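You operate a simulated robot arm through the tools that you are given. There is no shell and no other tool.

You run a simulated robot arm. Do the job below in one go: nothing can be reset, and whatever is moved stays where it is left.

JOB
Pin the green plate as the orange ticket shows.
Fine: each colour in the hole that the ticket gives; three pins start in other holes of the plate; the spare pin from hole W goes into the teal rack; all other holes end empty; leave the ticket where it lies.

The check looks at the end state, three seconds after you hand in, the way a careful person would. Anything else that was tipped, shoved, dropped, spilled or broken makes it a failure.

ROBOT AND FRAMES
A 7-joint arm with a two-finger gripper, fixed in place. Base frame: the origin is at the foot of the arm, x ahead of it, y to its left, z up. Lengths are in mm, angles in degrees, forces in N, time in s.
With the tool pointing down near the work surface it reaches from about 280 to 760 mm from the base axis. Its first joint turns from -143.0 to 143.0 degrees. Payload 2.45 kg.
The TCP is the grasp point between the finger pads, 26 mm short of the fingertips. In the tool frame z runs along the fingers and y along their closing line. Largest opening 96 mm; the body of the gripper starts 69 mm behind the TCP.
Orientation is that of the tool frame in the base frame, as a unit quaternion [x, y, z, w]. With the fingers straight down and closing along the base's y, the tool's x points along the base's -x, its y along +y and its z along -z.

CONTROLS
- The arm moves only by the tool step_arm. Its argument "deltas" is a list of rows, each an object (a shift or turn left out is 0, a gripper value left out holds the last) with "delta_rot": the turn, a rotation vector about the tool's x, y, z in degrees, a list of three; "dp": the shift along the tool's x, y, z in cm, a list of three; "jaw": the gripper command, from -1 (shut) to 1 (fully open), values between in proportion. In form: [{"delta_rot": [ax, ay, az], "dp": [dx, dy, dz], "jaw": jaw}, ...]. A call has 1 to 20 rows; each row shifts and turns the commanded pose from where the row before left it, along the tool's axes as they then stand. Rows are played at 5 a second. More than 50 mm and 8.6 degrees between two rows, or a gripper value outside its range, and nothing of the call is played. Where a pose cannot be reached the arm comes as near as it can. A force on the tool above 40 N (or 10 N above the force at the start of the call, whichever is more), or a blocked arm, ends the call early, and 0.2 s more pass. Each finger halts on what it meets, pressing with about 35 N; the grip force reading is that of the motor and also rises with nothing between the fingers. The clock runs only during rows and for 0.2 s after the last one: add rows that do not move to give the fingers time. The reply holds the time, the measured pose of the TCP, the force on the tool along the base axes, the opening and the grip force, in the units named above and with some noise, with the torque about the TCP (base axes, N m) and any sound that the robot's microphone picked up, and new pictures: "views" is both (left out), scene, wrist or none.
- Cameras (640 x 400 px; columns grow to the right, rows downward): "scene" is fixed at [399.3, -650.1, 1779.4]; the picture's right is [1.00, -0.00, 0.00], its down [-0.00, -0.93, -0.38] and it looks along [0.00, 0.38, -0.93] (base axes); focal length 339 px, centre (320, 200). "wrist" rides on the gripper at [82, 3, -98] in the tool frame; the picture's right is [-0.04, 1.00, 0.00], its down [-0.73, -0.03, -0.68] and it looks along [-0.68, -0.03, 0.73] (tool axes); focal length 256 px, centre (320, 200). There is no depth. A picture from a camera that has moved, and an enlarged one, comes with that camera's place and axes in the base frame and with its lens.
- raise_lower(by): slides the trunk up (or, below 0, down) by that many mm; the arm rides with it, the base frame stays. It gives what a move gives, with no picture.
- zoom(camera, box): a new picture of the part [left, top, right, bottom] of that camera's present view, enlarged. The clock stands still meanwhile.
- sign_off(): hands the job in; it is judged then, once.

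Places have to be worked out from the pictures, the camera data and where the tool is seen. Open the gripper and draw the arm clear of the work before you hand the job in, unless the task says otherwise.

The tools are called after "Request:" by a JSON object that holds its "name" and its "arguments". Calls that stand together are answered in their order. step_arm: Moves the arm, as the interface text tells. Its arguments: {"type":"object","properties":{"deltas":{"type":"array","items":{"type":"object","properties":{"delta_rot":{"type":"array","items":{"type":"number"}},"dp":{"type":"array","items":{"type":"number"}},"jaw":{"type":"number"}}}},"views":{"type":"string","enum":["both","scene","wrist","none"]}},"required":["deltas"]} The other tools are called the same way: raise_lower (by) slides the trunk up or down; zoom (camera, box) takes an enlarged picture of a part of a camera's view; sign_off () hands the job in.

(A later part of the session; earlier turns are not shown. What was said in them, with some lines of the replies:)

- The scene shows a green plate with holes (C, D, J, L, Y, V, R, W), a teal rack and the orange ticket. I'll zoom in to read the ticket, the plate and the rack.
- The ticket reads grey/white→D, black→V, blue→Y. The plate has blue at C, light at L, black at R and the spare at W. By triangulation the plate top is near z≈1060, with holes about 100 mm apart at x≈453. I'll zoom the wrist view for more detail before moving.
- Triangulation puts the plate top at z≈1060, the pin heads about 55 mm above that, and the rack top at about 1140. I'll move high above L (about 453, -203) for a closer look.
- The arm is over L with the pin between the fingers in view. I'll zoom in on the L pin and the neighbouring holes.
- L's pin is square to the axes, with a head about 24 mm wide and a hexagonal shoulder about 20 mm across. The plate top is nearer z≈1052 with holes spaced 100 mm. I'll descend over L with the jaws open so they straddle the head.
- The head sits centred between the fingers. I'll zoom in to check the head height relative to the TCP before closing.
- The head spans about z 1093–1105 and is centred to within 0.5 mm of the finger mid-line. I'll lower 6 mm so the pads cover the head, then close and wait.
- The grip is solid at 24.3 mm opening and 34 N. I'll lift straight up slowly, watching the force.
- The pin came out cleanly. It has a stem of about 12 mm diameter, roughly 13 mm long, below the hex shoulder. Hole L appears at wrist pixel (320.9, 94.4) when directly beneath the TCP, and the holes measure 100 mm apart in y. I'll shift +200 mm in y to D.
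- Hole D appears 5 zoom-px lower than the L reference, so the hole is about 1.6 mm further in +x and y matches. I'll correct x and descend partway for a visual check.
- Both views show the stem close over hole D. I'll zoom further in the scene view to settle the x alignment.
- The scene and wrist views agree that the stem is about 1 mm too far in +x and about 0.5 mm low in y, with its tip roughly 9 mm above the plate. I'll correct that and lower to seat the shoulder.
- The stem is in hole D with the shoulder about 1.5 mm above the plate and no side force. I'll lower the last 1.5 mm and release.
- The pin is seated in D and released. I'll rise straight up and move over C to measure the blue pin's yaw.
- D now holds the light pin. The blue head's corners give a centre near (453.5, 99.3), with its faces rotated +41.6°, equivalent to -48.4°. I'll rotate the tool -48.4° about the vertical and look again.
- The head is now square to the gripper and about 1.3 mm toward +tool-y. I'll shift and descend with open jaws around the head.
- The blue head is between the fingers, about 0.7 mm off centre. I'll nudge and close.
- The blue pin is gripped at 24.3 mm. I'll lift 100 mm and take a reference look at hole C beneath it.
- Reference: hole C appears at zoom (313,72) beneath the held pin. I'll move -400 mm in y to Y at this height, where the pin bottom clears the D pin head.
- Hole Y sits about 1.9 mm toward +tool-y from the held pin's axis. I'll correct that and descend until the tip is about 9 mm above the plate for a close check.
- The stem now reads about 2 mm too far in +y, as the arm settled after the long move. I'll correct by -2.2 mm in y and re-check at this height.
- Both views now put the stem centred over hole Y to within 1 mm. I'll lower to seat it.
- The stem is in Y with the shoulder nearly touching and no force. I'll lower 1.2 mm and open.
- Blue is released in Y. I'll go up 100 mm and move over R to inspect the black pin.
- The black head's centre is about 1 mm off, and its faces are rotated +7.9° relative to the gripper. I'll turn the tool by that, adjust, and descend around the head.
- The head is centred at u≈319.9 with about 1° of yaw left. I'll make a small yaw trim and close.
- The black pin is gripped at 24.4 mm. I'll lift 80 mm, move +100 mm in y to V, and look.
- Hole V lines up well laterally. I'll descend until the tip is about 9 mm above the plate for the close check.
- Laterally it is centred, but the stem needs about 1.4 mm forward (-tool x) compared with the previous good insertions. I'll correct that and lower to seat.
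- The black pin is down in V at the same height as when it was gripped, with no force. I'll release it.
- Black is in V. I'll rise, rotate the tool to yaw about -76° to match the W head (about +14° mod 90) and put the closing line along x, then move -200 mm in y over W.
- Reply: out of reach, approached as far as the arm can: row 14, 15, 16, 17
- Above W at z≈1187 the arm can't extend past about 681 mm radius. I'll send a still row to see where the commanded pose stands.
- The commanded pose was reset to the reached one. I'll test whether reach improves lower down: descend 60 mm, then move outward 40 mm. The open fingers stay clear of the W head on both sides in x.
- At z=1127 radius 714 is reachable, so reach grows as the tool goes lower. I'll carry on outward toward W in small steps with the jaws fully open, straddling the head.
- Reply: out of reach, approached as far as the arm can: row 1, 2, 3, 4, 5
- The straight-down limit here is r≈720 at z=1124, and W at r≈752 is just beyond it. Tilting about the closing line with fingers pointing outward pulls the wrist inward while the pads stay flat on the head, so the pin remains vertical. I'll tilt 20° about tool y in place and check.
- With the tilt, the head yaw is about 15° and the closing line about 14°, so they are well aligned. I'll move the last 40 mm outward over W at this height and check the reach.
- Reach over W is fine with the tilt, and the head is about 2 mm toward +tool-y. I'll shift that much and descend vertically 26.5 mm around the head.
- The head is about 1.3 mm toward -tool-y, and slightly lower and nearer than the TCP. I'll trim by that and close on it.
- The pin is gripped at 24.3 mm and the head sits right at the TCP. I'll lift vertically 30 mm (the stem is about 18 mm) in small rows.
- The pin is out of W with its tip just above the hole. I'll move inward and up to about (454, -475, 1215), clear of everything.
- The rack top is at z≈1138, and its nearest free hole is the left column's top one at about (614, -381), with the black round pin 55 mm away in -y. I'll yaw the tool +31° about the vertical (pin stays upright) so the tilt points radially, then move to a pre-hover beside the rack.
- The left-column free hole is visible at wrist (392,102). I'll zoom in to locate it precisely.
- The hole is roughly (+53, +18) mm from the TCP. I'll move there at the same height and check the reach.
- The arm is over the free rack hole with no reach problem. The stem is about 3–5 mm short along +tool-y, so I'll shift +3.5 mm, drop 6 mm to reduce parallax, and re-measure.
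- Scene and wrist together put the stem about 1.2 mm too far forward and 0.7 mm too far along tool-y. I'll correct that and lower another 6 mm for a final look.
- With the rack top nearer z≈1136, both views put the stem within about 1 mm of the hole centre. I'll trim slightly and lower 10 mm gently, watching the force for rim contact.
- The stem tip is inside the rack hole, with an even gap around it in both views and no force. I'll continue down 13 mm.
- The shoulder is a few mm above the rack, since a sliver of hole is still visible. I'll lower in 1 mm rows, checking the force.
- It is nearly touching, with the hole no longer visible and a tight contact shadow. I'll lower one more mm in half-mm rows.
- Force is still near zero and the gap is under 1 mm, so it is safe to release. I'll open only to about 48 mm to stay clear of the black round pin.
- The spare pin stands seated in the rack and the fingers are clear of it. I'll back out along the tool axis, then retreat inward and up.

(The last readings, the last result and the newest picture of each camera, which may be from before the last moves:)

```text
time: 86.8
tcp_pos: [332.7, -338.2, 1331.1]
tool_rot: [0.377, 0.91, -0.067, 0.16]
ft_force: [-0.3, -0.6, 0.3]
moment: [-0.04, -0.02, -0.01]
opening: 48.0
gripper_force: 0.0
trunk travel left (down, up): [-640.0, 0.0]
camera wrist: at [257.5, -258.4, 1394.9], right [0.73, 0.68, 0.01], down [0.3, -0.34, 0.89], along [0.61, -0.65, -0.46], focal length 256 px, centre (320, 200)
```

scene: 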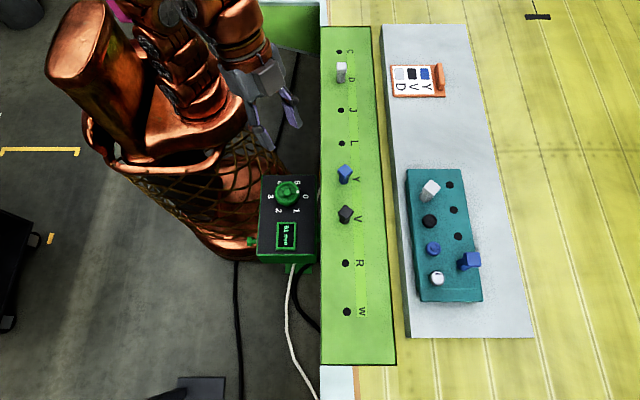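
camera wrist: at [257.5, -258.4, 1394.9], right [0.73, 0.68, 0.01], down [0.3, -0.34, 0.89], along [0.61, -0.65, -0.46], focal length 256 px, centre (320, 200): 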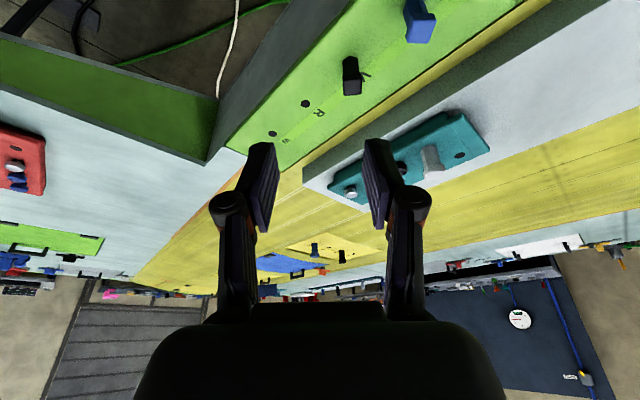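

The arm is clear. I'll zoom in on the plate, the rack and the ticket to check the end state.

Request:
{"name": "zoom", "arguments": {"camera": "scene", "box": [315, 30, 385, 160]}}

Request:
{"name": "zoom", "arguments": {"camera": "scene", "box": [315, 150, 385, 330]}}

Request:
{"name": "zoom", "arguments": {"camera": "scene", "box": [395, 160, 495, 310]}}

Request:
{"name": "zoom", "arguments": {"camera": "scene", "box": [380, 50, 460, 110]}}

Request:
{"name": "zoom", "arguments": {"camera": "scene", "box": [330, 160, 362, 185]}}

Request:
{"name": "zoom", "arguments": {"camera": "scene", "box": [330, 200, 362, 225]}}

Request:
{"name": "zoom", "arguments": {"camera": "scene", "box": [326, 58, 358, 83]}}

Request:
{"name": "zoom", "arguments": {"camera": "scene", "box": [409, 177, 449, 207]}}

```text
3.08 times, centred on (350, 95) of scene
camera zoom: at [399.3, -650.1, 1779.4], right [1.0, 0.0, 0.0], down [0.0, -0.93, -0.38], along [0.0, 0.38, -0.93], focal length 1043 px, centre (228, 523)
```

zoom: 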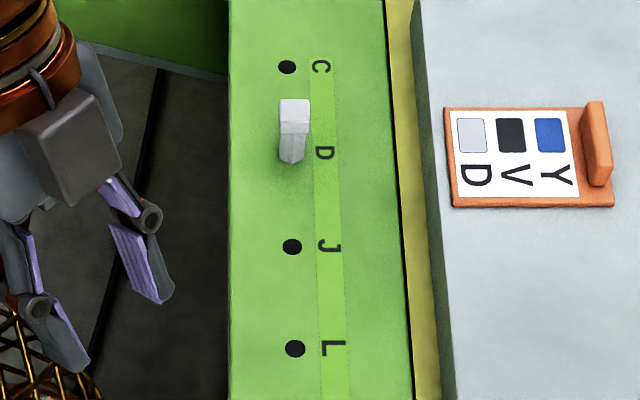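

```text
2.22 times, centred on (350, 240) of scene
camera zoom: at [399.3, -650.1, 1779.4], right [1.0, 0.0, 0.0], down [0.0, -0.93, -0.38], along [0.0, 0.38, -0.93], focal length 753 px, centre (253, 111)
```

zoom: 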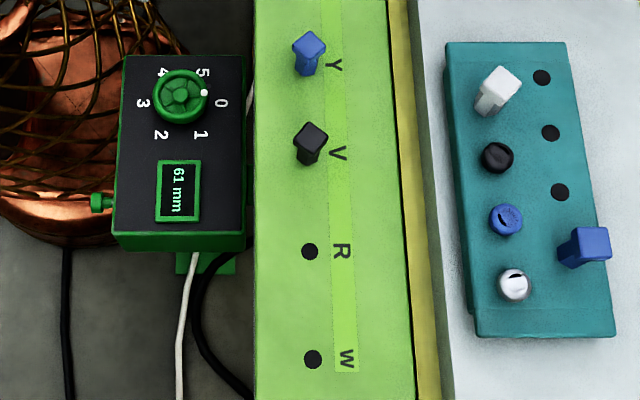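

```text
2.67 times, centred on (445, 235) of scene
camera zoom: at [399.3, -650.1, 1779.4], right [1.0, 0.0, 0.0], down [0.0, -0.93, -0.38], along [0.0, 0.38, -0.93], focal length 904 px, centre (-13, 107)
```

zoom: 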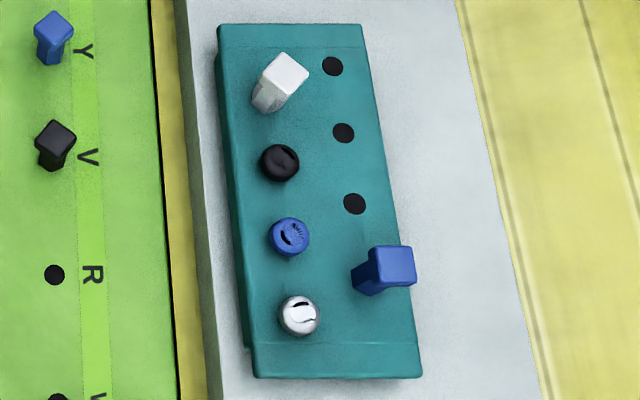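

```text
6.67 times, centred on (420, 80) of scene
camera zoom: at [399.3, -650.1, 1779.4], right [1.0, 0.0, 0.0], down [0.0, -0.93, -0.38], along [0.0, 0.38, -0.93], focal length 2260 px, centre (-347, 1000)
```

zoom: 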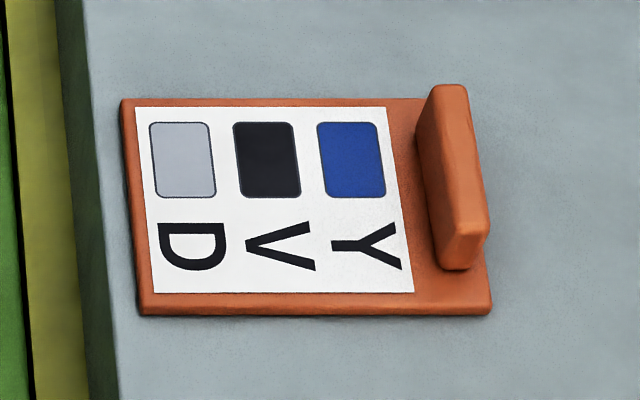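

```text
16.00 times, centred on (346, 172) of scene
camera zoom: at [399.3, -650.1, 1779.4], right [1.0, 0.0, 0.0], down [0.0, -0.93, -0.38], along [0.0, 0.38, -0.93], focal length 5424 px, centre (-96, 640)
```

zoom: 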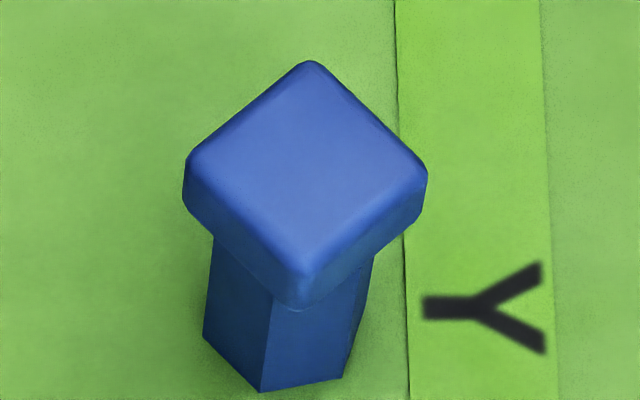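

```text
16.00 times, centred on (346, 212) of scene
camera zoom: at [399.3, -650.1, 1779.4], right [1.0, 0.0, 0.0], down [0.0, -0.93, -0.38], along [0.0, 0.38, -0.93], focal length 5424 px, centre (-96, 0)
```

zoom: 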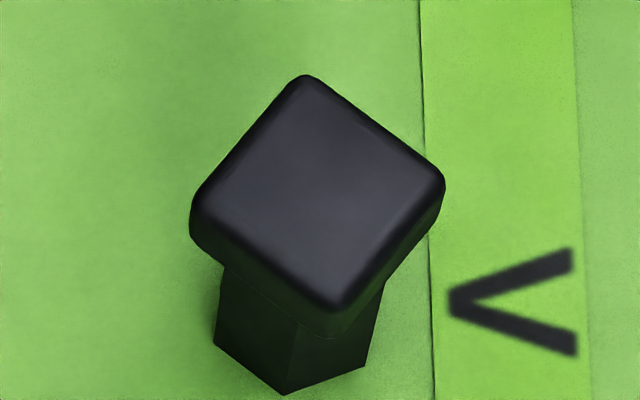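

```text
16.00 times, centred on (342, 70) of scene
camera zoom: at [399.3, -650.1, 1779.4], right [1.0, 0.0, 0.0], down [0.0, -0.93, -0.38], along [0.0, 0.38, -0.93], focal length 5424 px, centre (-32, 2272)
```

zoom: 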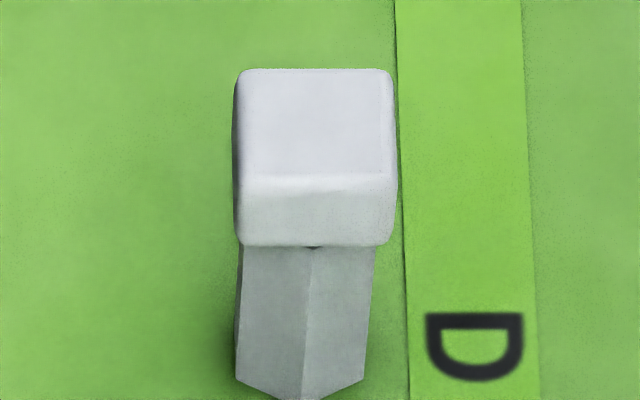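

```text
13.33 times, centred on (429, 192) of scene
camera zoom: at [399.3, -650.1, 1779.4], right [1.0, 0.0, 0.0], down [0.0, -0.93, -0.38], along [0.0, 0.38, -0.93], focal length 4520 px, centre (-1133, 307)
```

zoom: 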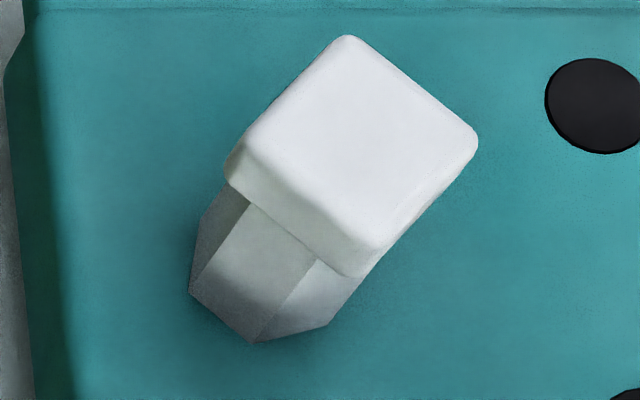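

Everything matches the ticket:
- **Plate:** light pin in D, black in V, blue in Y, all upright and seated. C, J, L, R and W are empty.
- **Rack and ticket:** the spare is upright in the teal rack, and the ticket and the other pins haven't moved.

I'll open the gripper fully with the arm clear, then hand in.

Request:
{"name": "step_arm", "arguments": {"deltas": [{"jaw": 0.5}, {"jaw": 1}, {"jaw": 1}, {"jaw": 1}, {}], "views": "scene"}}

```text
time: 88.0
tcp_pos: [332.8, -336.9, 1329.8]
tool_rot: [0.377, 0.91, -0.067, 0.161]
ft_force: [0.2, 1.1, 0.1]
moment: [0.0, -0.03, -0.01]
opening: 96.0
gripper_force: 0.1
trunk travel left (down, up): [-640.0, 0.0]
```

scene: 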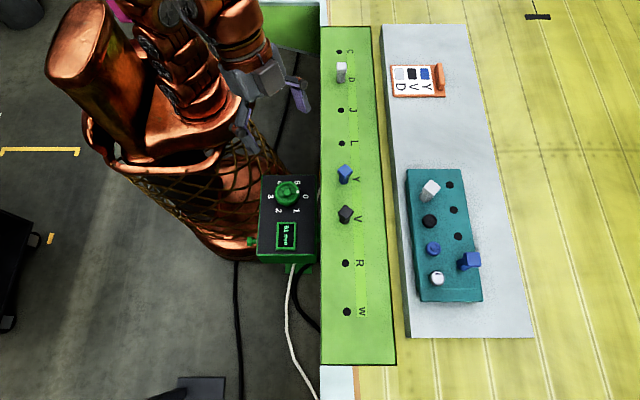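

The gripper is open, the arm is clear, and the plate and rack are as required. I'm handing the job in.

Request:
{"name": "sign_off", "arguments": {}}

```text
The job is handed in.
```

The green plate is pinned as the orange ticket shows, and I've handed the job in. I don't have the check's result.

- **Plate:** the light pin is in D, the black pin in V and the blue pin in Y. Each is upright and seated, and holes C, J, L, R and W are empty.
- **Spare pin:** the pin from W stands upright in the teal rack, in the top hole of the left column. That was the nearest free hole the arm could reach.
- **Everything else:** in the final pictures the ticket and the pins already in the rack are where they started. I did not touch the green control box.

W was just out of reach with the tool pointing straight down. I tilted the gripper 20° to lift that pin and place it, and the pin stayed upright throughout.
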